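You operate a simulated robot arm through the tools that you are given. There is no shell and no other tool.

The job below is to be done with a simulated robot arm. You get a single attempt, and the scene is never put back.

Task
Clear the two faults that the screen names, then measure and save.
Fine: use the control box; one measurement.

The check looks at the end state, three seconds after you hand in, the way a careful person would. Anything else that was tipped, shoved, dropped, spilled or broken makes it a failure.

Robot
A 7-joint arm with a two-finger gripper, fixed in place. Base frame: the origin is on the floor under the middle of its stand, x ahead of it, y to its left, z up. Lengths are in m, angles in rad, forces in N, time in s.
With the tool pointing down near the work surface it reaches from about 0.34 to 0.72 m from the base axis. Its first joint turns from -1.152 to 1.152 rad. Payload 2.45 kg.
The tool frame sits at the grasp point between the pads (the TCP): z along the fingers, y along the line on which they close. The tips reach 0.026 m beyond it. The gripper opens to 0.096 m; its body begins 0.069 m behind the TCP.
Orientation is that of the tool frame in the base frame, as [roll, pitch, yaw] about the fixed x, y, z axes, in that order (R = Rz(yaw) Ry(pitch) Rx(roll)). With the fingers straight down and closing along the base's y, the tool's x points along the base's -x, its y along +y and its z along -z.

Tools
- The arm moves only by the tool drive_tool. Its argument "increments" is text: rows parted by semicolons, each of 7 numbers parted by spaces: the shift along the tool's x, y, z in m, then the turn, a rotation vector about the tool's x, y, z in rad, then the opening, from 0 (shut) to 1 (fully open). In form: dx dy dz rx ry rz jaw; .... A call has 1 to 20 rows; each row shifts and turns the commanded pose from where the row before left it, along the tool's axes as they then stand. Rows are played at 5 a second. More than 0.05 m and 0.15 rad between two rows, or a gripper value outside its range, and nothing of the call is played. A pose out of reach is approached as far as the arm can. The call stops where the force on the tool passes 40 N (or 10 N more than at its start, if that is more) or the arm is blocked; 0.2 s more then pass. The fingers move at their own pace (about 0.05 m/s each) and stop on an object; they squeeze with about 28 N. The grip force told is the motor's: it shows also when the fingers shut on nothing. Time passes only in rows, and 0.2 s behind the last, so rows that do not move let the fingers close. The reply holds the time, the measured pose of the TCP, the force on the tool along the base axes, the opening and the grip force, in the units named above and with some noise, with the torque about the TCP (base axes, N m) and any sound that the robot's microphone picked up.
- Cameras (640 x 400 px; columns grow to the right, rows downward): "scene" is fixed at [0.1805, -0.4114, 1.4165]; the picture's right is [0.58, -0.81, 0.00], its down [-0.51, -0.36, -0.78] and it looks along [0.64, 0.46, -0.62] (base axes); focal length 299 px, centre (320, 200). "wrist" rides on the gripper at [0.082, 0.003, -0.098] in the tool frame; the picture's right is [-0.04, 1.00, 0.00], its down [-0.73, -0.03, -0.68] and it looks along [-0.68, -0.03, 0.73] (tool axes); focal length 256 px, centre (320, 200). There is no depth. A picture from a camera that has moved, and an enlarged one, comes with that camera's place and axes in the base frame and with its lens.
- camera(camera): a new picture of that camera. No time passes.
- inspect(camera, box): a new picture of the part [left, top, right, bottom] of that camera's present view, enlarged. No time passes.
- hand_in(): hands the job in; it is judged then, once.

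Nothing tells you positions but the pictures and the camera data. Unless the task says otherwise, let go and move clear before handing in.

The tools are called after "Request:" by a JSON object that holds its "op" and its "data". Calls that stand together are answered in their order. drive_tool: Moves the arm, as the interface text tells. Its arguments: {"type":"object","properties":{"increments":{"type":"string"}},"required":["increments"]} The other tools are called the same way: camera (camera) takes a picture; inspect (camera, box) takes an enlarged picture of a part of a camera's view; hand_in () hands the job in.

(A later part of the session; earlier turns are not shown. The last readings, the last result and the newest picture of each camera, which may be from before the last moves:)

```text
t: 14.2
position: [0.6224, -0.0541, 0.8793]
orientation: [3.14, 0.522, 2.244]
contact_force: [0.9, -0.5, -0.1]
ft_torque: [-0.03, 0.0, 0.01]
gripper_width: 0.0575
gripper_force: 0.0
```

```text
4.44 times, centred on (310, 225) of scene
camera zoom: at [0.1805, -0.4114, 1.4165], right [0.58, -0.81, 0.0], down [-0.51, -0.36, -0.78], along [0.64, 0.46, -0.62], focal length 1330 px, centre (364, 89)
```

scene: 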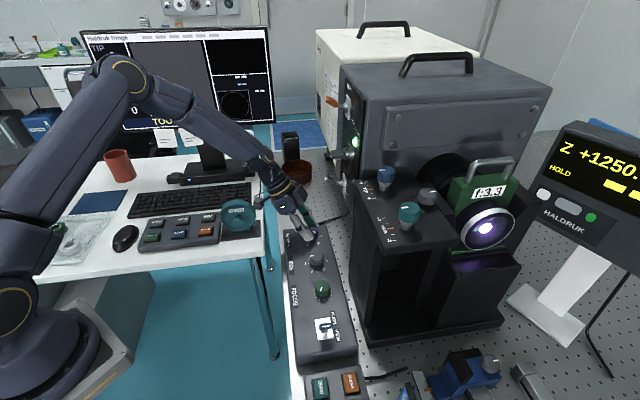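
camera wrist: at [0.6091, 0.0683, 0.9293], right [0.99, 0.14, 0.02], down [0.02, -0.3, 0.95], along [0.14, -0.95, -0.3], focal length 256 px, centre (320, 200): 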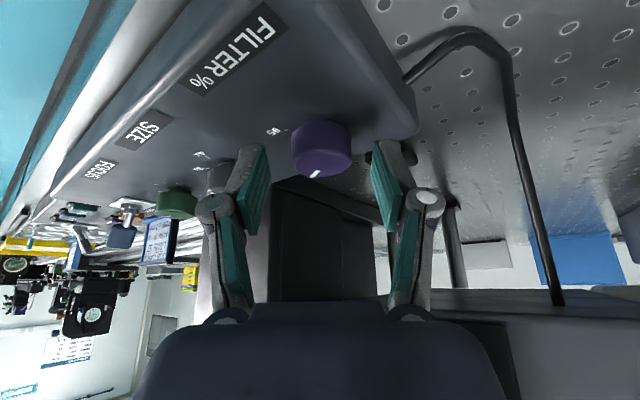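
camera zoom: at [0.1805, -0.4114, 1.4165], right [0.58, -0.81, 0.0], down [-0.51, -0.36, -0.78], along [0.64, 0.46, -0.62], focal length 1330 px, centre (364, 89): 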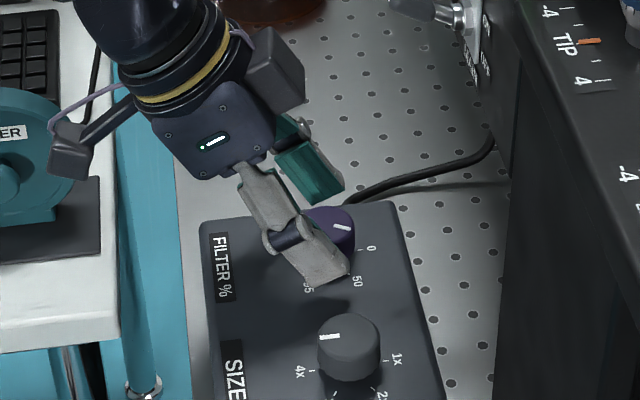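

Released cleanly with no residual force. I'll back straight out along the finger axis to a point where the arm leaves the screen's message line visible.

Request:
{"op": "drive_tool", "data": {"increments": "0 0 -0.03 0 0 0 0.6; 0 0 -0.035 0 0 0 0.6; 0 0 -0.045 0 0 0 0.6; 0 0 -0.045 0 0 0 0.6; 0 0 -0.045 0 0 0 0.6; 0 0 0 0 0 0 0.6"}}

Request:
{"op": "camera", "data": {"camera": "scene"}}

Request:
{"op": "inspect", "data": {"camera": "scene", "box": [70, 20, 280, 150]}}

Request:
{"op": "inspect", "data": {"camera": "scene", "box": [275, 220, 355, 270]}}

```text
t: 15.6
position: [0.5626, 0.022, 1.0541]
orientation: [3.141, 0.525, 2.239]
contact_force: [0.8, 0.2, 0.2]
ft_torque: [0.0, -0.01, 0.0]
gripper_width: 0.0577
gripper_force: 0.0
```

```text
taken
```

scene: 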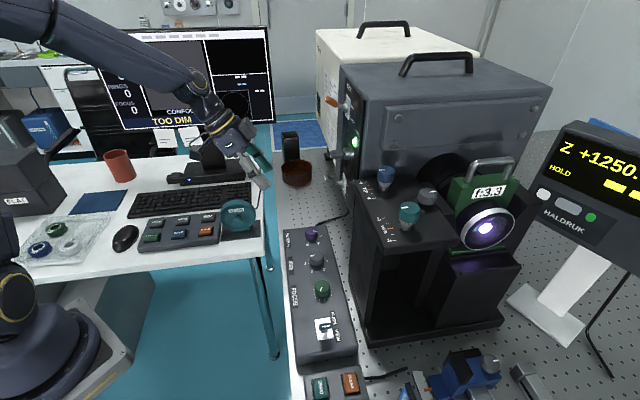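

```text
3.05 times, centred on (175, 85) of scene
camera zoom: at [0.1805, -0.4114, 1.4165], right [0.58, -0.81, 0.0], down [-0.51, -0.36, -0.78], along [0.64, 0.46, -0.62], focal length 912 px, centre (762, 550)
```

zoom: 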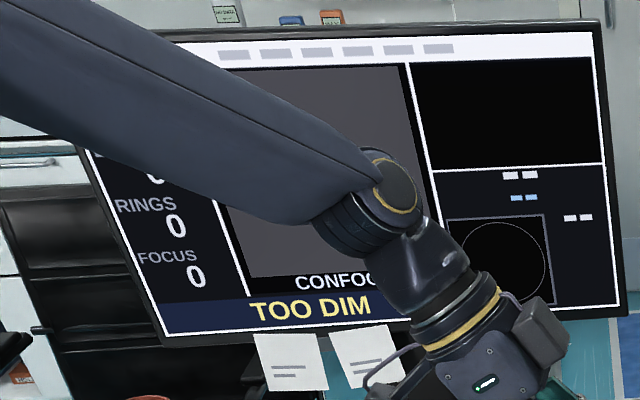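

```text
8.00 times, centred on (315, 245) of scene
camera zoom: at [0.1805, -0.4114, 1.4165], right [0.58, -0.81, 0.0], down [-0.51, -0.36, -0.78], along [0.64, 0.46, -0.62], focal length 2394 px, centre (360, -160)
```

zoom: 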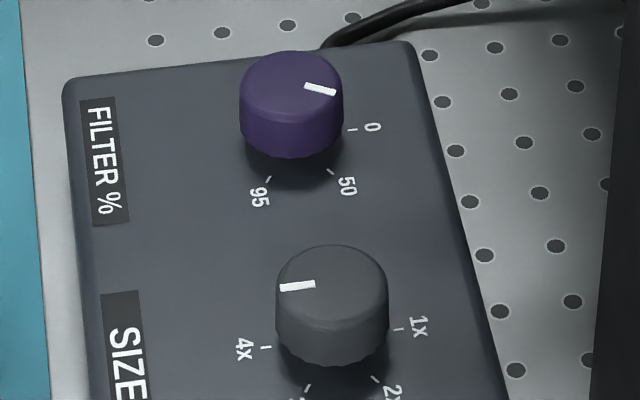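

Still "TOO DIM" with the pointer now between 0 and 50. I'll take a close patch of the live image as a brightness reference before turning further.

Request:
{"op": "inspect", "data": {"camera": "scene", "box": [150, 90, 230, 140]}}

Request:
{"op": "inspect", "data": {"camera": "scene", "box": [180, 40, 260, 90]}}

```text
8.00 times, centred on (190, 115) of scene
camera zoom: at [0.1805, -0.4114, 1.4165], right [0.58, -0.81, 0.0], down [-0.51, -0.36, -0.78], along [0.64, 0.46, -0.62], focal length 2394 px, centre (1360, 880)
```

zoom: 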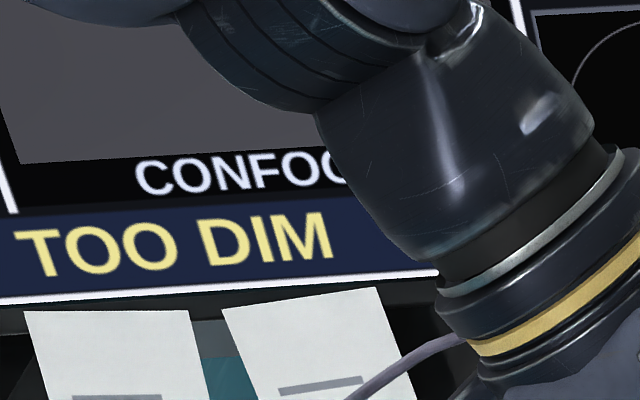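

```text
8.00 times, centred on (220, 65) of scene
camera zoom: at [0.1805, -0.4114, 1.4165], right [0.58, -0.81, 0.0], down [-0.51, -0.36, -0.78], along [0.64, 0.46, -0.62], focal length 2394 px, centre (1120, 1280)
```

zoom: 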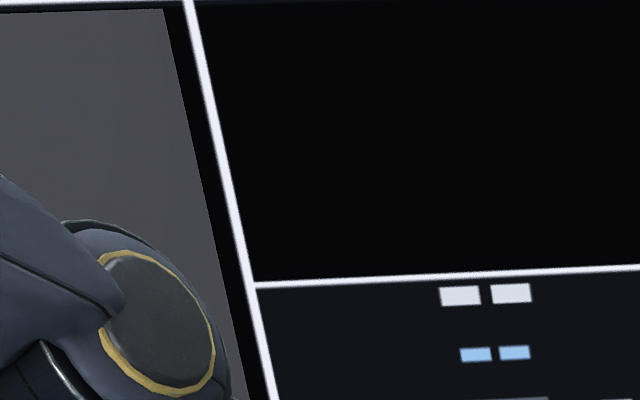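

The live image is flat grey, so I can't judge brightness from it. I'll re-grip the knob, centred a millimetre better, and take it the rest of the way toward 0.

Request:
{"op": "drive_tool", "data": {"increments": "0 -0.001 0.045 0 0 0 0.6; 0 0 0.045 0 0 0 0.6; 0 0 0.045 0 0 0 0.6; 0 0 0.03 0 0 0 0.6; 0 0 0.02 0 0 0 0.6; 0 0 0.014 0 0 0 0.6; 0 0 0 0 0 0 0.6"}}

Request:
{"op": "inspect", "data": {"camera": "wrist", "box": [220, 90, 420, 215]}}

```text
t: 17.2
position: [0.621, -0.0565, 0.8786]
orientation: [-3.142, 0.525, 2.242]
contact_force: [-1.2, -1.4, 0.4]
ft_torque: [-0.02, 0.02, 0.01]
gripper_width: 0.0575
gripper_force: 0.0
```

```text
3.20 times, centred on (320, 152) of wrist
camera zoom: at [0.551, 0.0398, 0.9232], right [0.8, 0.59, 0.02], down [0.16, -0.25, 0.95], along [0.57, -0.76, -0.3], focal length 819 px, centre (320, 352)
```

zoom: 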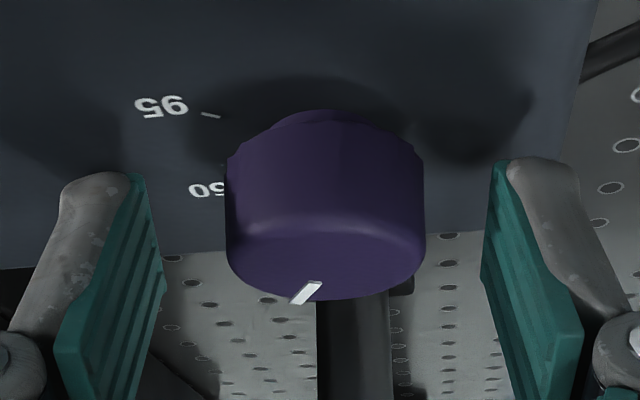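

Well centred now. I'll close and turn in the same direction another 17°.

Request:
{"op": "drive_tool", "data": {"increments": "0 0 0 0 0 0 0.45; 0 0 0 0 0 0 0.3; 0 0 0 0 0 0 0.2; 0 0 0 0 0 0 0.2; 0 -0.0004 0 -0.0249 0 -0.0433 0.2; 0 -0.0004 0 -0.0249 0 -0.0433 0.2; 0 -0.0004 0 -0.0249 0 -0.0433 0.2; 0 -0.0004 0 -0.0249 0 -0.0433 0.2; 0 -0.0004 0 -0.0249 0 -0.0433 0.2; 0 -0.0004 0 -0.0249 0 -0.0433 0.2; 0 0 0 0 0 0 0.2"}}

Request:
{"op": "inspect", "data": {"camera": "scene", "box": [70, 20, 280, 150]}}

Request:
{"op": "inspect", "data": {"camera": "scene", "box": [250, 180, 370, 270]}}

```text
t: 19.7
position: [0.6212, -0.0562, 0.8782]
orientation: [-3.139, 0.523, 2.543]
contact_force: [10.1, -3.2, -12.2]
ft_torque: [-0.17, -0.33, 0.06]
gripper_width: 0.0338
gripper_force: 45.0
stopped in row 11: the force on the tool passed its limit at 40 N (the readings are from after the stop); the commanded pose is now the measured one
```

```text
3.05 times, centred on (175, 85) of scene
camera zoom: at [0.181, -0.4114, 1.4164], right [0.58, -0.81, 0.0], down [-0.51, -0.36, -0.78], along [0.64, 0.46, -0.62], focal length 912 px, centre (762, 550)
```

zoom: 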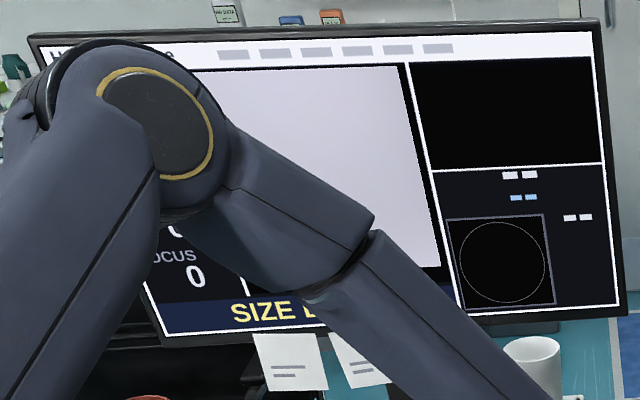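

```text
4.44 times, centred on (310, 225) of scene
camera zoom: at [0.181, -0.4114, 1.4164], right [0.58, -0.81, 0.0], down [-0.51, -0.36, -0.78], along [0.64, 0.46, -0.62], focal length 1330 px, centre (364, 89)
```

zoom: 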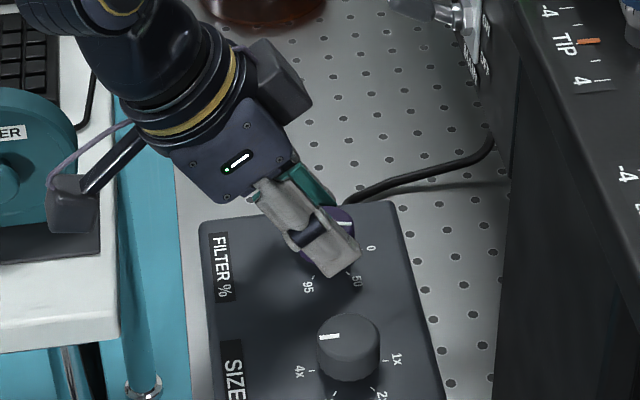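

The dim fault cleared: the image is bright and the message now starts with "SIZE…". I'll release, back off and read the whole message.

Request:
{"op": "drive_tool", "data": {"increments": "0 0 0 0 0 0 0.4; 0 0 0 0 0 0 0.6; 0 0 0 0 0 0 0.6; 0 0 -0.03 0 0 0 0.6; 0 0 -0.035 0 0 0 0.6; 0 0 -0.045 0 0 0 0.6; 0 0 -0.045 0 0 0 0.6; 0 0 -0.045 0 0 0 0.6; 0 0 0 0 0 0 0.6"}}

Request:
{"op": "camera", "data": {"camera": "scene"}}

Request:
{"op": "inspect", "data": {"camera": "scene", "box": [70, 20, 280, 150]}}

Request:
{"op": "inspect", "data": {"camera": "scene", "box": [275, 220, 355, 270]}}

```text
t: 21.7
position: [0.5355, -0.0001, 1.0538]
orientation: [-3.139, 0.521, 2.543]
contact_force: [0.2, 0.3, -0.3]
ft_torque: [0.0, -0.03, -0.03]
gripper_width: 0.0575
gripper_force: 0.0
```

```text
taken
```

scene: 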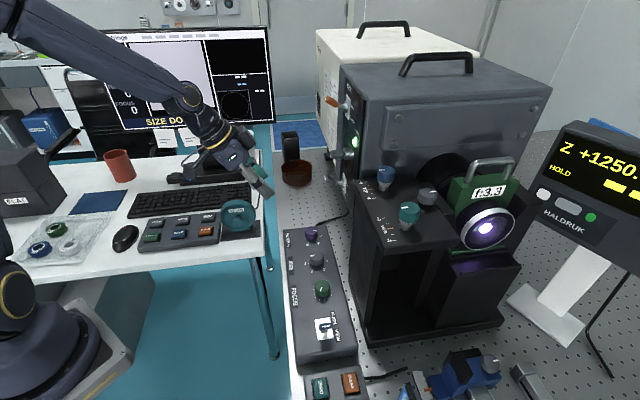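

```text
3.05 times, centred on (175, 85) of scene
camera zoom: at [0.1805, -0.4114, 1.4165], right [0.58, -0.81, 0.0], down [-0.51, -0.36, -0.78], along [0.64, 0.46, -0.62], focal length 912 px, centre (762, 550)
```

zoom: 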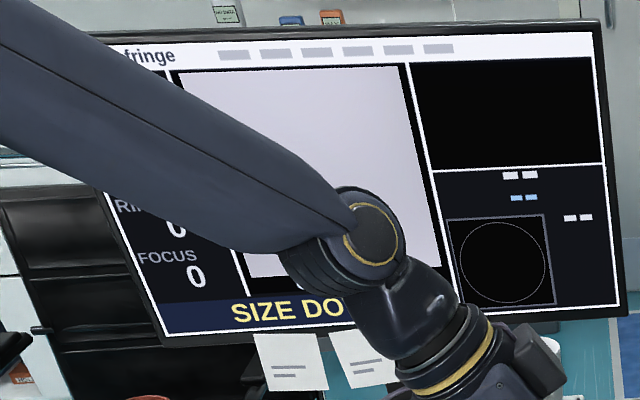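

```text
8.00 times, centred on (315, 245) of scene
camera zoom: at [0.1805, -0.4114, 1.4165], right [0.58, -0.81, 0.0], down [-0.51, -0.36, -0.78], along [0.64, 0.46, -0.62], focal length 2394 px, centre (360, -160)
```

zoom: 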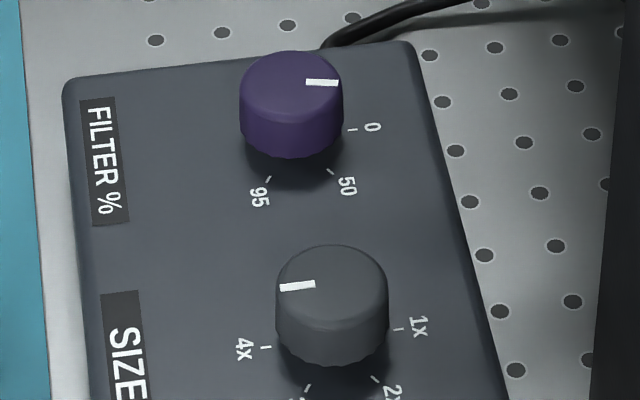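

The message now reads "SIZE DO…", meaning SIZE DOWN, with the SIZE knob at 4x and the filter near 10 %. Next is the SIZE knob at about (0.566, -0.122, 0.872): I'll turn the wrist back, then go to a pre-grasp point over it with the same lean away from the stage.

Request:
{"op": "drive_tool", "data": {"increments": "0 0 0 0.0708 0 0.1231 0.6; 0 0 0 0.0708 0 0.1231 0.6; 0 0 0 0.0708 0 0.1231 0.6; 0 0 0 0.0708 0 0.1231 0.6; 0 0 0 0.0708 0 0.1231 0.6; 0 0 0 0 0 0 0.6"}}

Request:
{"op": "inspect", "data": {"camera": "scene", "box": [70, 20, 280, 150]}}

Request:
{"op": "camera", "data": {"camera": "wrist"}}

```text
t: 23.1
position: [0.5361, -0.0004, 1.0534]
orientation: [-3.139, 0.522, 1.831]
contact_force: [0.4, 0.1, -0.5]
ft_torque: [0.0, -0.01, -0.01]
gripper_width: 0.0577
gripper_force: 0.1
```

```text
3.05 times, centred on (175, 85) of scene
camera zoom: at [0.1805, -0.4114, 1.4165], right [0.58, -0.81, 0.0], down [-0.51, -0.36, -0.78], along [0.64, 0.46, -0.62], focal length 912 px, centre (762, 550)
```

zoom: 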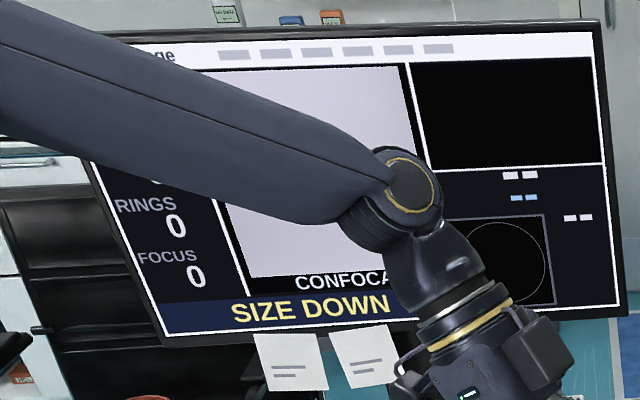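

```text
taken
camera wrist: at [0.5107, 0.1163, 1.0976], right [0.97, 0.22, 0.02], down [0.05, -0.29, 0.96], along [0.22, -0.93, -0.3], focal length 256 px, centre (320, 200)
```

wrist: 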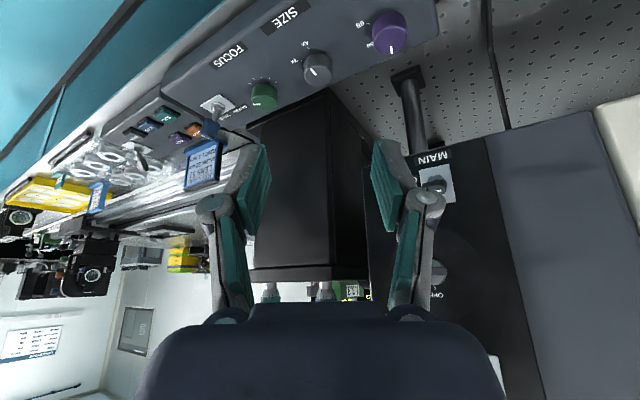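

The screen reads "SIZE DOWN", which confirms the second fault. I'll move to the pre-grasp point over the SIZE knob.

Request:
{"op": "drive_tool", "data": {"increments": "-0.0036 -0.0005 0.0325 0 0 0 0.6; -0.0036 -0.0005 0.0325 0 0 0 0.6; -0.0036 -0.0005 0.0325 0 0 0 0.6; -0.0035 -0.0006 0.0325 0 0 0 0.6; 0 0 0 0 0 0 0.6"}}

Request:
{"op": "camera", "data": {"camera": "wrist"}}

Request:
{"op": "inspect", "data": {"camera": "scene", "box": [220, 150, 380, 310]}}

```text
t: 24.3
position: [0.5536, -0.0749, 0.9469]
orientation: [-3.14, 0.522, 1.832]
contact_force: [-0.3, 0.0, 0.0]
ft_torque: [-0.03, 0.01, 0.01]
gripper_width: 0.0578
gripper_force: 0.2
```

```text
taken
camera wrist: at [0.5269, 0.0411, 0.9914], right [0.97, 0.22, 0.02], down [0.05, -0.29, 0.95], along [0.22, -0.93, -0.3], focal length 256 px, centre (320, 200)
```

wrist: 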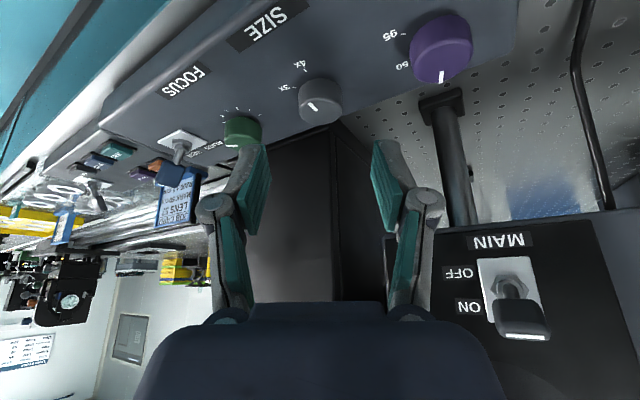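

```text
2.50 times, centred on (300, 230) of scene
camera zoom: at [0.1805, -0.4114, 1.4165], right [0.58, -0.81, 0.0], down [-0.51, -0.36, -0.78], along [0.64, 0.46, -0.62], focal length 748 px, centre (370, 125)
```

zoom: 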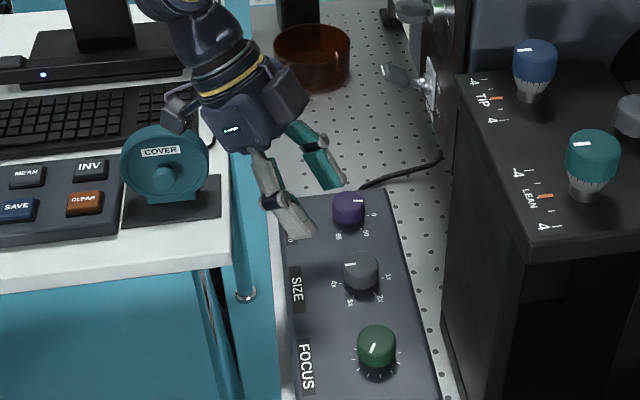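

The SIZE knob is centred between the fingers and the neighbouring knobs are clear. I'll descend along the finger axis.

Request:
{"op": "drive_tool", "data": {"increments": "0 0 0.02 0 0 0 0.6; 0 0 0.02 0 0 0 0.6; 0 0 0.02 0 0 0 0.6; 0 0 0.012 0 0 0 0.6; 0 0 0.005 0 0 0 0.6; 0 0 0 0 0 0 0.6"}}

Request:
{"op": "inspect", "data": {"camera": "wrist", "box": [220, 90, 420, 215]}}

Request:
{"op": "inspect", "data": {"camera": "scene", "box": [250, 190, 370, 290]}}

```text
t: 25.7
position: [0.5646, -0.1123, 0.8807]
orientation: [-3.14, 0.525, 1.833]
contact_force: [0.0, 1.2, -0.5]
ft_torque: [0.0, 0.01, -0.02]
gripper_width: 0.0574
gripper_force: 0.0
```

```text
3.20 times, centred on (320, 152) of wrist
camera zoom: at [0.5378, 0.004, 0.9251], right [0.97, 0.22, 0.02], down [0.05, -0.29, 0.96], along [0.22, -0.93, -0.3], focal length 819 px, centre (320, 352)
```

zoom: 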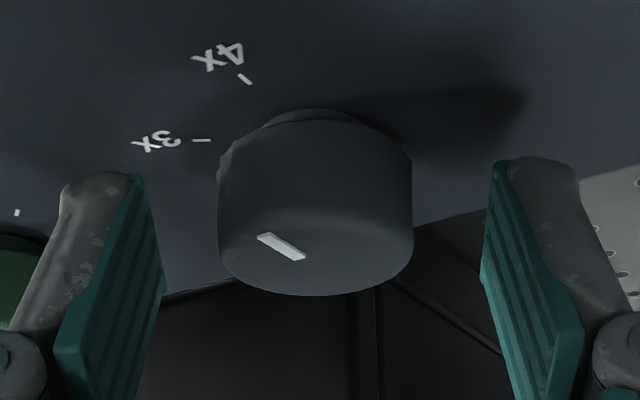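

```text
4.00 times, centred on (310, 240) of scene
camera zoom: at [0.1805, -0.4114, 1.4165], right [0.58, -0.81, 0.0], down [-0.51, -0.36, -0.78], along [0.64, 0.46, -0.62], focal length 1197 px, centre (360, 40)
```

zoom: 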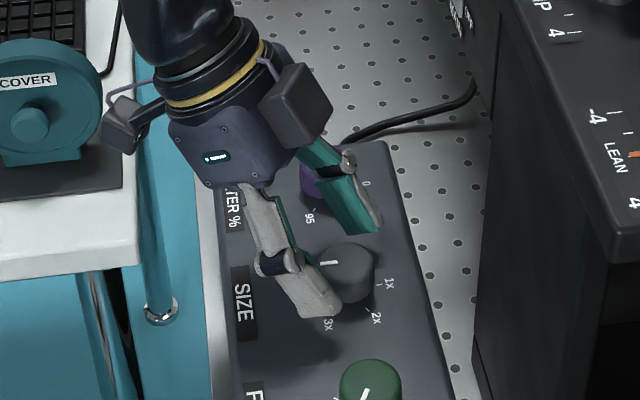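

The knob is about 1 mm off-centre, so I'll shift by that, close, and turn it counter-clockwise (4x toward 3x) in small steps.

Request:
{"op": "drive_tool", "data": {"increments": "0 -0.0012 0.001 0 0 0 0.6; 0 0 0 0 0 0 0.45; 0 0 0 0 0 0 0.3; 0 0 0 0 0 0 0.2; 0 0 0 0 0 0 0.2"}}

Request:
{"op": "inspect", "data": {"camera": "wrist", "box": [220, 90, 420, 215]}}

Request:
{"op": "inspect", "data": {"camera": "scene", "box": [70, 20, 280, 150]}}

```text
t: 26.9
position: [0.5642, -0.1134, 0.8803]
orientation: [-3.138, 0.525, 1.831]
contact_force: [-0.3, -0.4, -0.5]
ft_torque: [-0.02, -0.14, -0.01]
gripper_width: 0.0334
gripper_force: 45.1
```

```text
3.20 times, centred on (320, 152) of wrist
camera zoom: at [0.5373, 0.003, 0.9247], right [0.97, 0.22, 0.02], down [0.05, -0.29, 0.96], along [0.22, -0.93, -0.3], focal length 819 px, centre (320, 352)
```

zoom: 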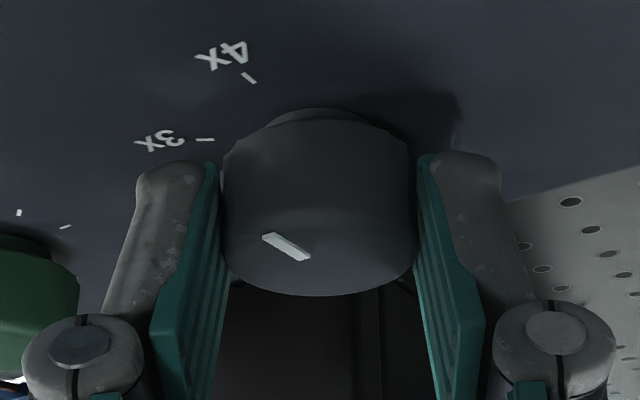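

```text
3.05 times, centred on (175, 85) of scene
camera zoom: at [0.1806, -0.4114, 1.4165], right [0.58, -0.81, 0.0], down [-0.51, -0.36, -0.78], along [0.64, 0.46, -0.62], focal length 912 px, centre (762, 550)
```

zoom: 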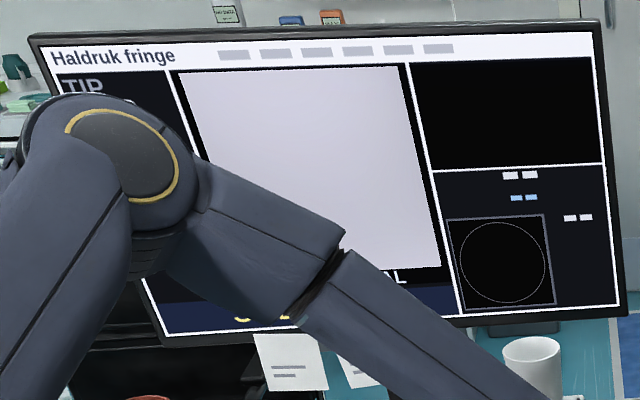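

Gripped dead centre, with essentially zero side force. I'll start turning gently and check how the force develops.

Request:
{"op": "drive_tool", "data": {"increments": "0 -0.00035 0 -0.0249 0 -0.0433 0.2; 0 -0.00035 0 -0.0249 0 -0.0433 0.2; 0 -0.00035 0 -0.0249 0 -0.0433 0.2; 0 0 0 0 0 0 0.2"}}

Request:
{"op": "inspect", "data": {"camera": "wrist", "box": [220, 90, 420, 215]}}

Request:
{"op": "inspect", "data": {"camera": "scene", "box": [70, 20, 280, 150]}}

```text
t: 27.9
position: [0.5624, -0.1132, 0.8797]
orientation: [-3.139, 0.524, 1.982]
contact_force: [-11.8, 3.9, 10.0]
ft_torque: [0.46, 0.15, -0.09]
gripper_width: 0.0335
gripper_force: 45.6
```

```text
3.20 times, centred on (320, 152) of wrist
camera zoom: at [0.5189, -0.003, 0.9248], right [0.93, 0.37, 0.02], down [0.09, -0.28, 0.95], along [0.36, -0.89, -0.3], focal length 819 px, centre (320, 352)
```

zoom: 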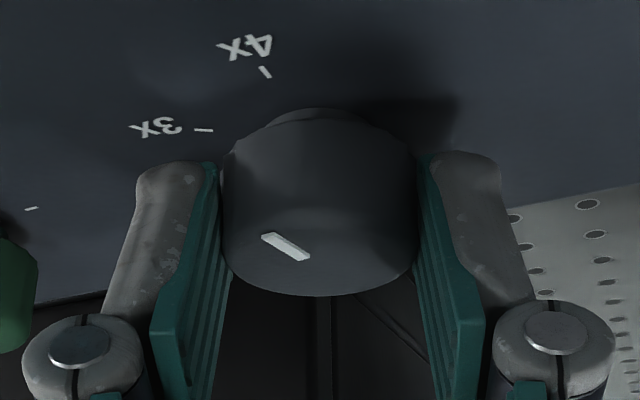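

```text
3.05 times, centred on (175, 85) of scene
camera zoom: at [0.18, -0.4112, 1.4166], right [0.58, -0.81, 0.0], down [-0.51, -0.36, -0.78], along [0.64, 0.46, -0.62], focal length 912 px, centre (762, 550)
```

zoom: 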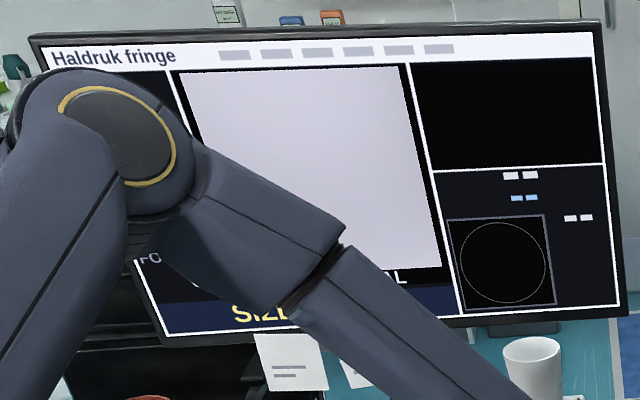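

The knob follows; forces of about 16 N suggest the real turning radius is nearer 12 mm than 8 mm. I'll continue with corrected offsets and watch the force.

Request:
{"op": "drive_tool", "data": {"increments": "0 -0.0007 -0.0005 0 0 0 0.2; 0 -0.0006 -0.0002 -0.0249 0 -0.0433 0.2; 0 -0.0006 -0.0002 -0.0249 0 -0.0433 0.2; 0 -0.0006 -0.0002 -0.0249 0 -0.0433 0.2; 0 0 0 0 0 0 0.2"}}

Request:
{"op": "inspect", "data": {"camera": "scene", "box": [70, 20, 280, 150]}}

Request:
{"op": "inspect", "data": {"camera": "wrist", "box": [220, 90, 420, 215]}}

```text
t: 29.1
position: [0.5602, -0.1146, 0.8802]
orientation: [-3.14, 0.523, 2.133]
contact_force: [-0.6, -4.4, -16.4]
ft_torque: [-0.24, -0.6, -0.03]
gripper_width: 0.0335
gripper_force: 45.0
```

```text
3.05 times, centred on (175, 85) of scene
camera zoom: at [0.1808, -0.4115, 1.4164], right [0.58, -0.81, 0.0], down [-0.51, -0.36, -0.78], along [0.64, 0.46, -0.62], focal length 912 px, centre (762, 550)
```

zoom: 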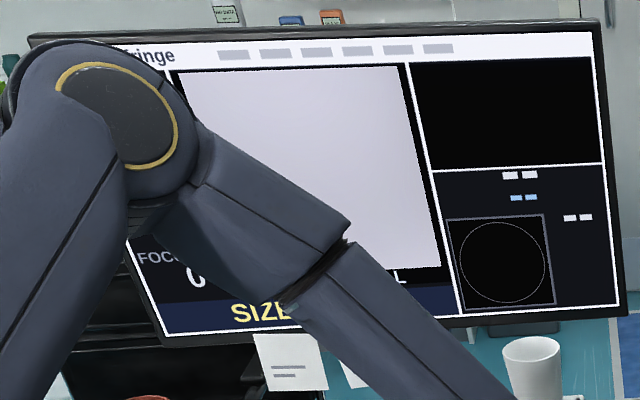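

```text
3.20 times, centred on (320, 152) of wrist
camera zoom: at [0.5012, -0.0117, 0.9248], right [0.86, 0.5, 0.02], down [0.13, -0.27, 0.95], along [0.48, -0.82, -0.3], focal length 819 px, centre (320, 352)
```

zoom: 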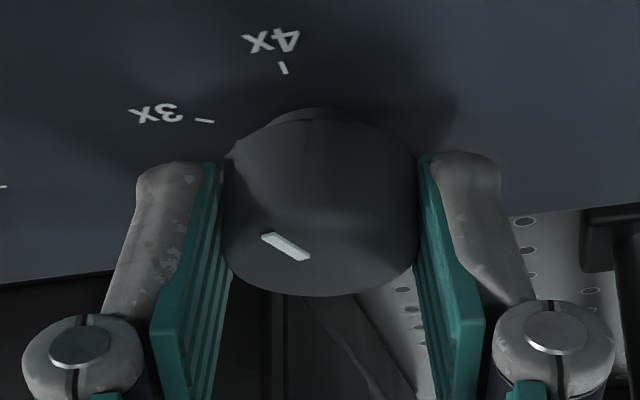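

Side forces are almost gone; I only over-retracted by about half a millimetre. I'll correct that and continue turning toward 3x.

Request:
{"op": "drive_tool", "data": {"increments": "0 -0.0001 0.0005 0 0 0 0.2; 0 -0.0006 0 -0.0249 0 -0.0433 0.2; 0 -0.0006 0 -0.0249 0 -0.0433 0.2; 0 -0.0006 0 -0.0249 0 -0.0433 0.2; 0 -0.0006 0 -0.0249 0 -0.0433 0.2; 0 0 0 0 0 0 0.2"}}

Request:
{"op": "inspect", "data": {"camera": "scene", "box": [70, 20, 280, 150]}}

Request:
{"op": "inspect", "data": {"camera": "wrist", "box": [220, 90, 420, 215]}}

```text
t: 30.5
position: [0.5598, -0.1146, 0.88]
orientation: [-3.137, 0.522, 2.334]
contact_force: [-6.3, 4.5, -9.6]
ft_torque: [0.14, -0.1, -0.01]
gripper_width: 0.0336
gripper_force: 44.8
```

```text
3.05 times, centred on (175, 85) of scene
camera zoom: at [0.1805, -0.4113, 1.4165], right [0.58, -0.81, 0.0], down [-0.51, -0.36, -0.78], along [0.64, 0.46, -0.62], focal length 912 px, centre (762, 550)
```

zoom: 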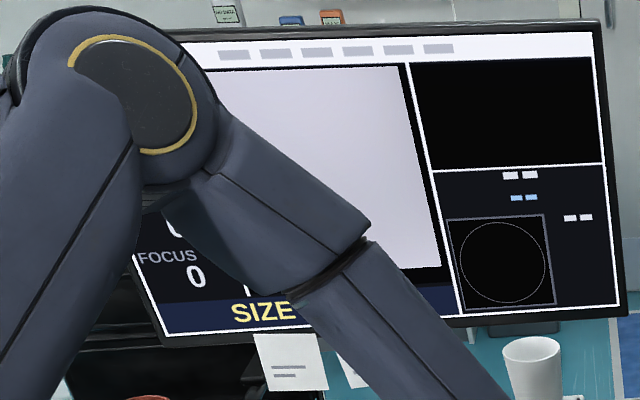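

```text
3.20 times, centred on (320, 152) of wrist
camera zoom: at [0.4802, -0.0273, 0.925], right [0.75, 0.66, 0.02], down [0.19, -0.23, 0.95], along [0.64, -0.71, -0.3], focal length 819 px, centre (320, 352)
```

zoom: 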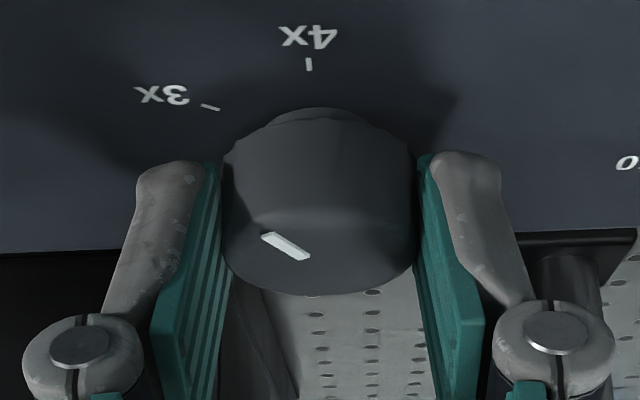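

Forces are low and the knob is about 29° down; the screen still says SIZE. I'll continue the turn.

Request:
{"op": "drive_tool", "data": {"increments": "0 -0.0006 0.0002 -0.0249 0 -0.0433 0.2; 0 -0.0005 0 -0.0249 0 -0.0433 0.2; 0 -0.0005 0 -0.0249 0 -0.0433 0.2; 0 -0.0005 0 -0.0249 0 -0.0433 0.2; 0 -0.0005 0 -0.0249 0 -0.0433 0.2; 0 0 0 0 0 0 0.2"}}

Request:
{"op": "inspect", "data": {"camera": "scene", "box": [70, 20, 280, 150]}}

Request:
{"op": "inspect", "data": {"camera": "wrist", "box": [220, 90, 420, 215]}}

Request:
{"op": "inspect", "data": {"camera": "scene", "box": [250, 190, 370, 290]}}

```text
t: 31.9
position: [0.5572, -0.1181, 0.8797]
orientation: [-3.139, 0.522, 2.582]
contact_force: [-14.7, 14.7, 3.3]
ft_torque: [0.32, 0.07, 0.02]
gripper_width: 0.0336
gripper_force: 45.7
```

```text
3.05 times, centred on (175, 85) of scene
camera zoom: at [0.1801, -0.411, 1.4166], right [0.58, -0.81, 0.0], down [-0.51, -0.36, -0.78], along [0.64, 0.46, -0.62], focal length 912 px, centre (762, 550)
```

zoom: 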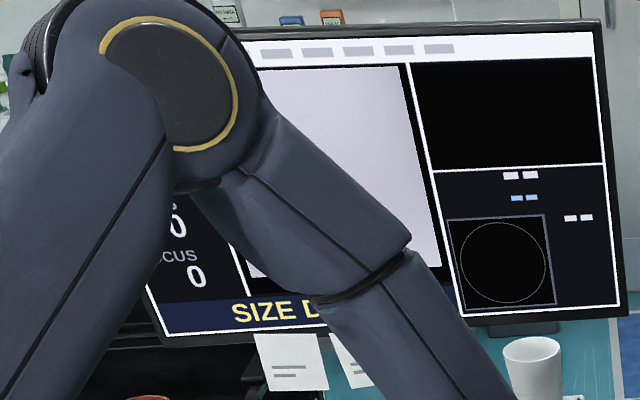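

```text
3.20 times, centred on (320, 152) of wrist
camera zoom: at [0.459, -0.052, 0.925], right [0.56, 0.83, 0.02], down [0.24, -0.18, 0.95], along [0.79, -0.53, -0.3], focal length 819 px, centre (320, 352)
```

zoom: 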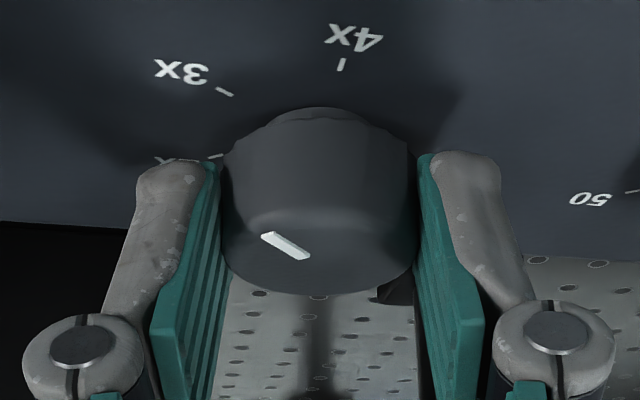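

```text
4.00 times, centred on (310, 240) of scene
camera zoom: at [0.1801, -0.411, 1.4166], right [0.58, -0.81, 0.0], down [-0.51, -0.36, -0.78], along [0.64, 0.46, -0.62], focal length 1197 px, centre (360, 40)
```

zoom: 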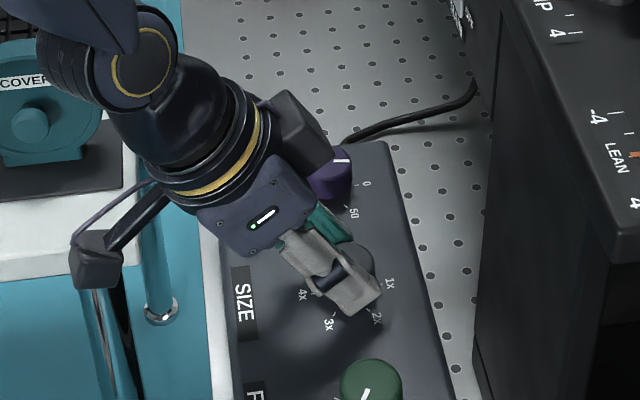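

About 43° turned; a roughly 20 N push built up along the lean direction. I'll relieve it with a small shift and continue toward the 3x mark.

Request:
{"op": "drive_tool", "data": {"increments": "0.0007 0 -0.0004 0 0 0 0.2; 0 -0.0005 0 -0.0249 0 -0.0433 0.2; 0.0001 -0.0005 0 -0.0249 0 -0.0433 0.2; 0.0001 -0.0005 0 -0.0249 0 -0.0433 0.2; 0.0001 -0.0005 0 -0.0249 0 -0.0433 0.2; 0 0 0 0 0 0 0.2"}}

Request:
{"op": "inspect", "data": {"camera": "scene", "box": [70, 20, 280, 150]}}

Request:
{"op": "inspect", "data": {"camera": "wrist", "box": [220, 90, 420, 215]}}

```text
t: 33.3
position: [0.556, -0.1202, 0.8794]
orientation: [-3.14, 0.525, 2.782]
contact_force: [-1.6, 6.4, 4.5]
ft_torque: [0.29, -0.47, 0.06]
gripper_width: 0.0332
gripper_force: 44.7
```

```text
3.05 times, centred on (175, 85) of scene
camera zoom: at [0.1804, -0.4112, 1.4165], right [0.58, -0.81, 0.0], down [-0.51, -0.36, -0.78], along [0.64, 0.46, -0.62], focal length 912 px, centre (762, 550)
```

zoom: 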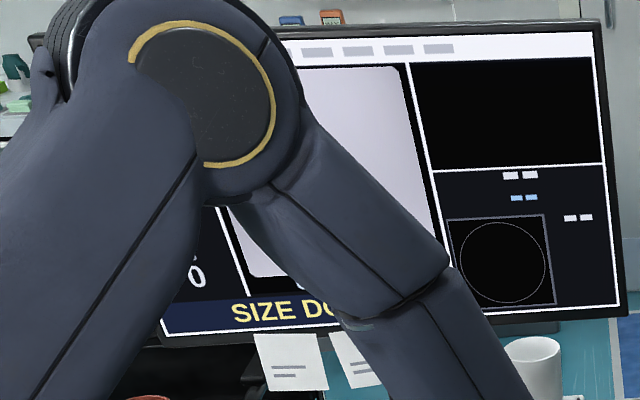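

```text
3.20 times, centred on (320, 152) of wrist
camera zoom: at [0.4467, -0.0749, 0.9245], right [0.38, 0.92, 0.02], down [0.26, -0.13, 0.96], along [0.88, -0.36, -0.29], focal length 819 px, centre (320, 352)
```

zoom: 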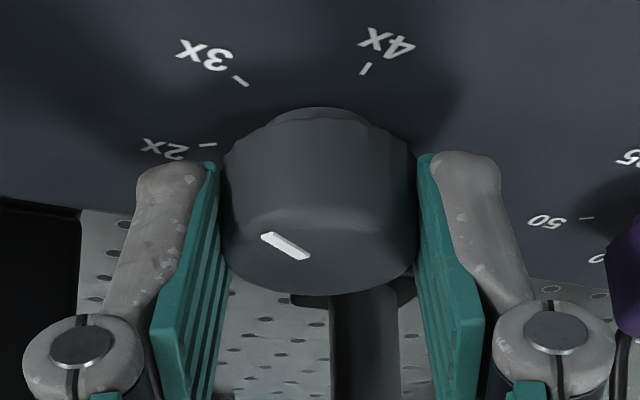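

The bright field now shows rounded corners, so the size is shrinking, but "SIZE DO…" remains; 2x looks like where the circle fits. I'll release, back up 6 cm, wind the wrist back and line up for a second turn.

Request:
{"op": "drive_tool", "data": {"increments": "0 0 0 0 0 0 0.4; 0 0 0 0 0 0 0.6; 0 0 0 0 0 0 0.6; 0 0 -0.03 0 0 0 0.6; 0 0 -0.03 0 0 0 0.6; 0 0 0 0.0643 0 0.1118 0.6; 0 0 0 0.0643 0 0.1118 0.6; 0 0 0 0.0643 0 0.1118 0.6; 0 0 0 0.0643 0 0.1118 0.6; 0 0 0 0.0643 0 0.1118 0.6; 0 0 0 0.0643 0 0.1118 0.6; 0 0 0 0.0643 0 0.1118 0.6; 0 0 0 0.0643 0 0.1118 0.6; 0.0077 0.0178 -0.0048 0 0 0 0.6; 0.0078 0.0179 -0.0048 0 0 0 0.6; 0 0 0 0 0 0 0.6"}}

Request:
{"op": "camera", "data": {"camera": "wrist"}}

Request:
{"op": "camera", "data": {"camera": "scene"}}

Request:
{"op": "inspect", "data": {"camera": "scene", "box": [70, 20, 280, 150]}}

```text
t: 36.7
position: [0.559, -0.0839, 0.9331]
orientation: [-3.141, 0.524, 1.748]
contact_force: [0.1, 0.3, -0.7]
ft_torque: [-0.04, 0.02, 0.0]
gripper_width: 0.0576
gripper_force: 0.1
```

```text
taken
camera wrist: at [0.5428, 0.0339, 0.9779], right [0.99, 0.14, 0.02], down [0.02, -0.3, 0.95], along [0.14, -0.94, -0.3], focal length 256 px, centre (320, 200)
```

wrist: 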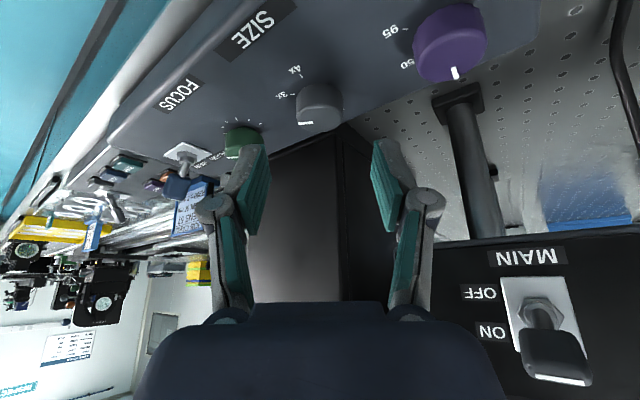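

```text
taken
```

scene: 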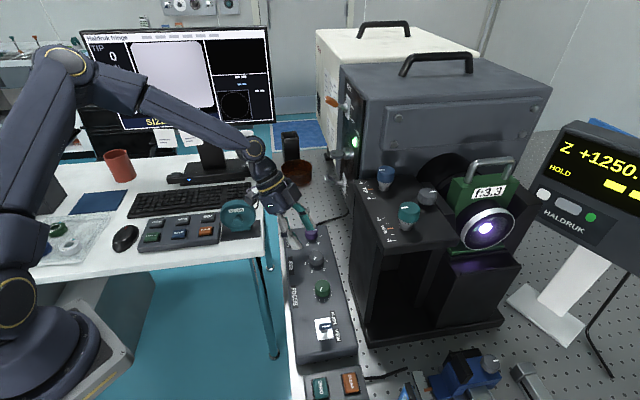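

```text
3.05 times, centred on (175, 85) of scene
camera zoom: at [0.1805, -0.4114, 1.4165], right [0.58, -0.81, 0.0], down [-0.51, -0.36, -0.78], along [0.64, 0.46, -0.62], focal length 912 px, centre (762, 550)
```

zoom: 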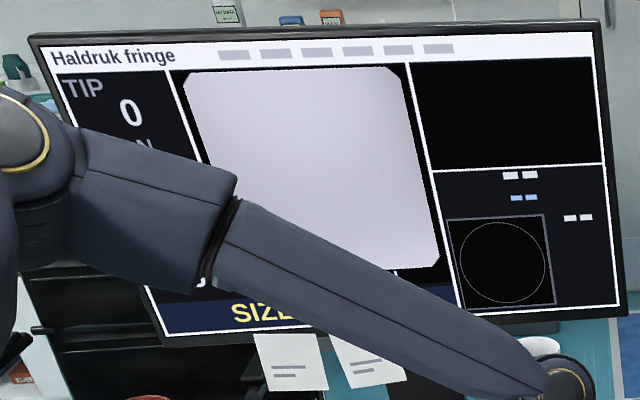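

The field's corners are now cut by the round pupil, confirming the direction. I'll descend onto the SIZE knob again.

Request:
{"op": "drive_tool", "data": {"increments": "0 0 0.02 0 0 0 0.6; 0 0 0.02 0 0 0 0.6; 0 0 0.015 0 0 0 0.6; 0 0 0.006 0 0 0 0.6; 0 0 0 0 0 0 0.6"}}

Request:
{"op": "inspect", "data": {"camera": "wrist", "box": [220, 90, 420, 215]}}

```text
t: 37.9
position: [0.5652, -0.1139, 0.8786]
orientation: [3.139, 0.524, 1.748]
contact_force: [-0.3, 0.1, -0.6]
ft_torque: [0.01, -0.03, 0.03]
gripper_width: 0.0577
gripper_force: 0.0
```

```text
3.20 times, centred on (320, 152) of wrist
camera zoom: at [0.5488, 0.0039, 0.9249], right [0.99, 0.14, 0.02], down [0.02, -0.3, 0.95], along [0.14, -0.94, -0.3], focal length 819 px, centre (320, 352)
```

zoom: 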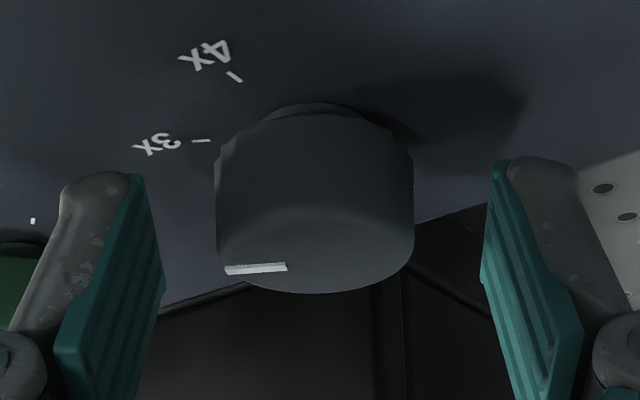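

Same small offset as before; I'll shift 1.3 mm, close, and turn in small steps using the calibrated radius.

Request:
{"op": "drive_tool", "data": {"increments": "0 -0.0013 0 0 0 0 0.6; 0 0 0 0 0 0 0.45; 0 0 0 0 0 0 0.3; 0 0 0 0 0 0 0.2; 0 0 0 0 0 0 0.2; 0 -0.0006 0 -0.0249 0 -0.0433 0.2; 0 -0.0006 0 -0.0249 0 -0.0433 0.2; 0 -0.0006 0 -0.0249 0 -0.0433 0.2; 0 -0.0006 0 -0.0249 0 -0.0433 0.2; 0 0 0 0 0 0 0.2"}}

Request:
{"op": "inspect", "data": {"camera": "scene", "box": [70, 20, 280, 150]}}

Request:
{"op": "inspect", "data": {"camera": "wrist", "box": [220, 90, 420, 215]}}

```text
t: 40.1
position: [0.5616, -0.1147, 0.8805]
orientation: [3.14, 0.526, 1.949]
contact_force: [15.8, -3.6, -4.0]
ft_torque: [0.53, -0.54, 0.14]
gripper_width: 0.0334
gripper_force: 45.4
```

```text
3.05 times, centred on (175, 85) of scene
camera zoom: at [0.181, -0.4115, 1.4164], right [0.58, -0.81, 0.0], down [-0.51, -0.36, -0.78], along [0.64, 0.46, -0.62], focal length 912 px, centre (762, 550)
```

zoom: 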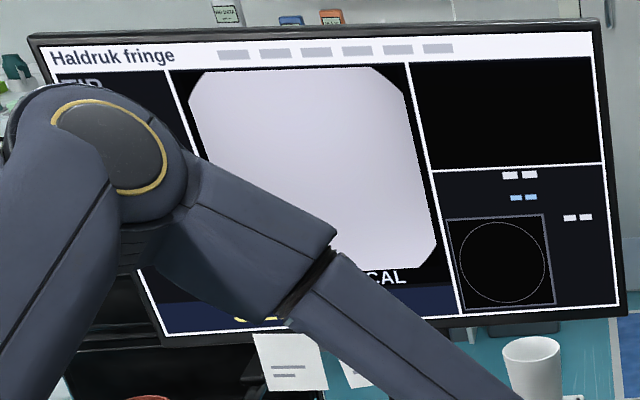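

```text
3.20 times, centred on (320, 152) of wrist
camera zoom: at [0.5226, -0.0029, 0.9248], right [0.94, 0.34, 0.02], down [0.08, -0.29, 0.96], along [0.33, -0.9, -0.3], focal length 819 px, centre (320, 352)
```

zoom: 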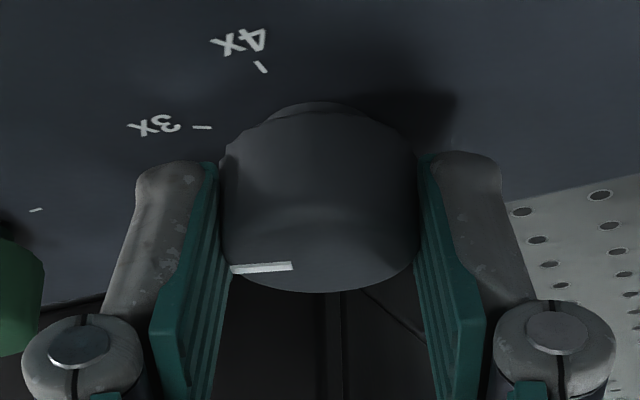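

The pupil is shrinking nicely. I'll correct half a millimetre and continue.

Request:
{"op": "drive_tool", "data": {"increments": "-0.0002 0.0005 0.0002 0 0 0 0.2; 0 -0.0006 0 -0.0249 0 -0.0433 0.2; 0 -0.0006 0 -0.0249 0 -0.0433 0.2; 0 -0.0006 0 -0.0249 0 -0.0433 0.2; 0 -0.0006 0 -0.0249 0 -0.0433 0.2; 0 -0.0006 0 -0.0249 0 -0.0433 0.2; 0 0 0 0 0 0 0.2"}}

Request:
{"op": "inspect", "data": {"camera": "scene", "box": [70, 20, 280, 150]}}

```text
t: 41.7
position: [0.562, -0.1155, 0.88]
orientation: [3.139, 0.525, 2.202]
contact_force: [18.2, 3.8, 2.3]
ft_torque: [0.87, -0.05, 0.18]
gripper_width: 0.0334
gripper_force: 45.5
```

```text
3.05 times, centred on (175, 85) of scene
camera zoom: at [0.1809, -0.4113, 1.4164], right [0.58, -0.81, 0.0], down [-0.51, -0.36, -0.78], along [0.64, 0.46, -0.62], focal length 912 px, centre (762, 550)
```

zoom: 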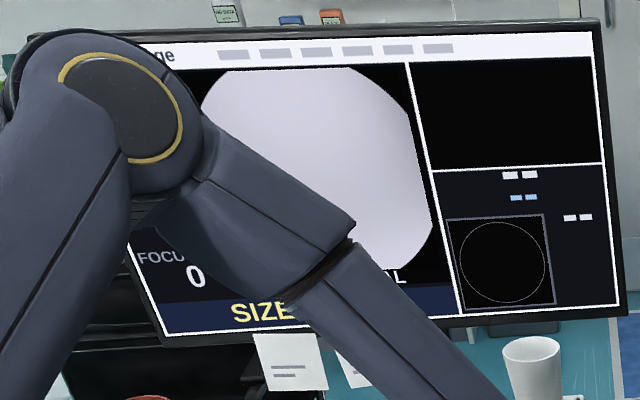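

The circle nearly fits the frame. I'll relieve the side force by 0.7 mm and keep turning.

Request:
{"op": "drive_tool", "data": {"increments": "-0.0002 0.0007 0.0001 0 0 0 0.2; 0 -0.0004 0 -0.0249 0 -0.0433 0.2; 0 -0.0004 0 -0.0249 0 -0.0433 0.2; 0 -0.0004 0 -0.0249 0 -0.0433 0.2; 0 -0.0004 0 -0.0249 0 -0.0433 0.2; 0 -0.0004 0 -0.0249 0 -0.0433 0.2; 0 0 0 0 0 0 0.2"}}

Request:
{"op": "inspect", "data": {"camera": "scene", "box": [70, 20, 280, 150]}}

Request:
{"op": "inspect", "data": {"camera": "wrist", "box": [220, 90, 420, 215]}}

```text
t: 43.3
position: [0.5591, -0.1189, 0.8809]
orientation: [3.138, 0.526, 2.45]
contact_force: [20.9, 1.7, -6.2]
ft_torque: [0.53, -0.18, 0.15]
gripper_width: 0.0334
gripper_force: 44.9
```

```text
3.05 times, centred on (175, 85) of scene
camera zoom: at [0.1811, -0.4114, 1.4164], right [0.58, -0.81, 0.0], down [-0.51, -0.36, -0.78], along [0.64, 0.46, -0.62], focal length 912 px, centre (762, 550)
```

zoom: 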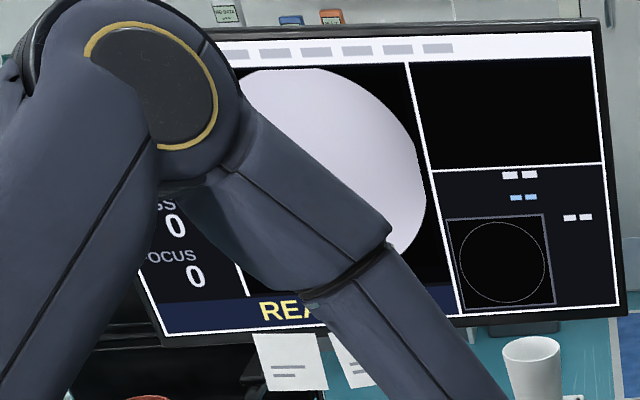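

```text
3.20 times, centred on (320, 152) of wrist
camera zoom: at [0.4701, -0.0392, 0.9249], right [0.66, 0.75, 0.02], down [0.21, -0.21, 0.96], along [0.72, -0.63, -0.3], focal length 819 px, centre (320, 352)
```

zoom: 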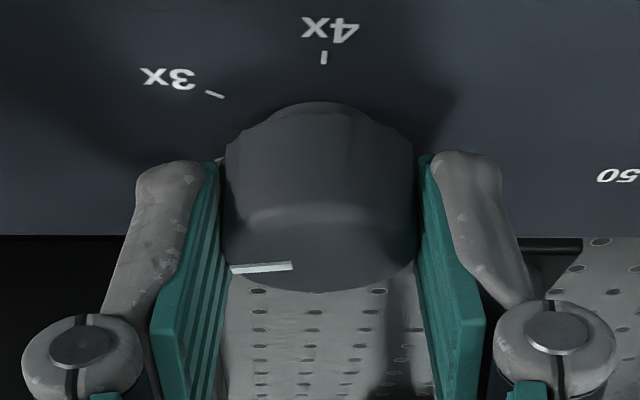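

The message has changed to "REA…" (READY). I'll relieve the side force and turn a few degrees more for margin, then release.

Request:
{"op": "drive_tool", "data": {"increments": "-0.0005 0.0005 0.0003 0 0 0 0.2; 0 -0.0004 0 -0.0249 0 -0.0433 0.2; 0 -0.0003 0 -0.0199 0 -0.0347 0.2; 0 0 0 0 0 0 0.2; 0 0 0 0 0 0 0.4; 0 0 0 0 0 0 0.6; 0 0 0 0 0 0 0.6; 0 0 -0.03 0 0 0 0.6; 0 0 -0.03 0 0 0 0.6; 0 0 -0.04 0 0 0 0.6; 0 0 -0.04 0 0 0 0.6; 0 0 0 0 0 0 0.6"}}

Request:
{"op": "camera", "data": {"camera": "scene"}}

Request:
{"op": "inspect", "data": {"camera": "scene", "box": [70, 20, 280, 150]}}

Request:
{"op": "inspect", "data": {"camera": "scene", "box": [275, 220, 355, 270]}}

```text
t: 45.9
position: [0.5007, -0.0776, 0.9997]
orientation: [-3.14, 0.524, 2.538]
contact_force: [0.0, 0.0, -0.3]
ft_torque: [0.03, -0.01, 0.01]
gripper_width: 0.0576
gripper_force: 0.0
```

```text
taken
```

scene: 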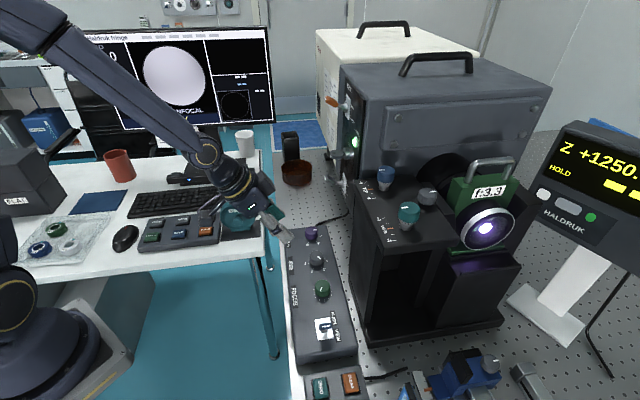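

```text
3.05 times, centred on (175, 85) of scene
camera zoom: at [0.1805, -0.4114, 1.4165], right [0.58, -0.81, 0.0], down [-0.51, -0.36, -0.78], along [0.64, 0.46, -0.62], focal length 912 px, centre (762, 550)
```

zoom: 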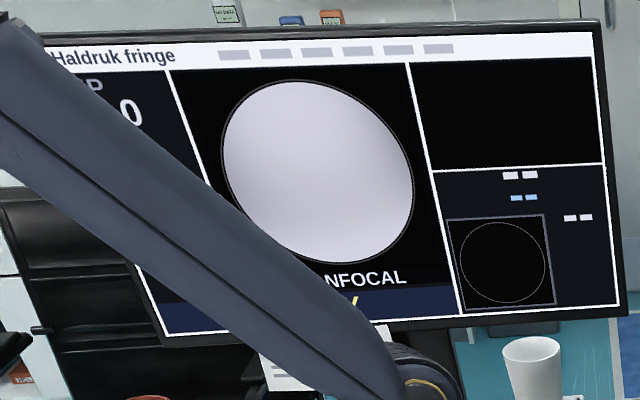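

```text
8.00 times, centred on (315, 245) of scene
camera zoom: at [0.1805, -0.4114, 1.4165], right [0.58, -0.81, 0.0], down [-0.51, -0.36, -0.78], along [0.64, 0.46, -0.62], focal length 2394 px, centre (360, -160)
```

zoom: 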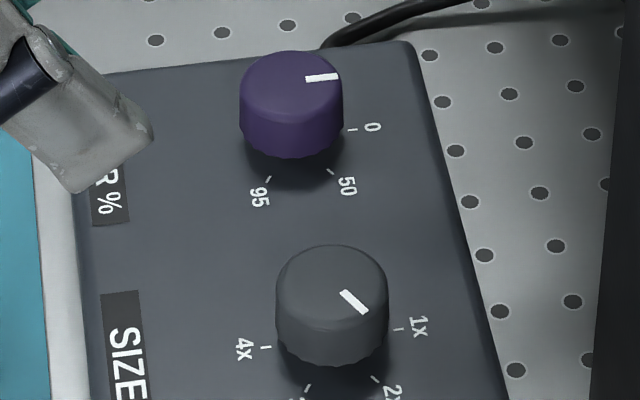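

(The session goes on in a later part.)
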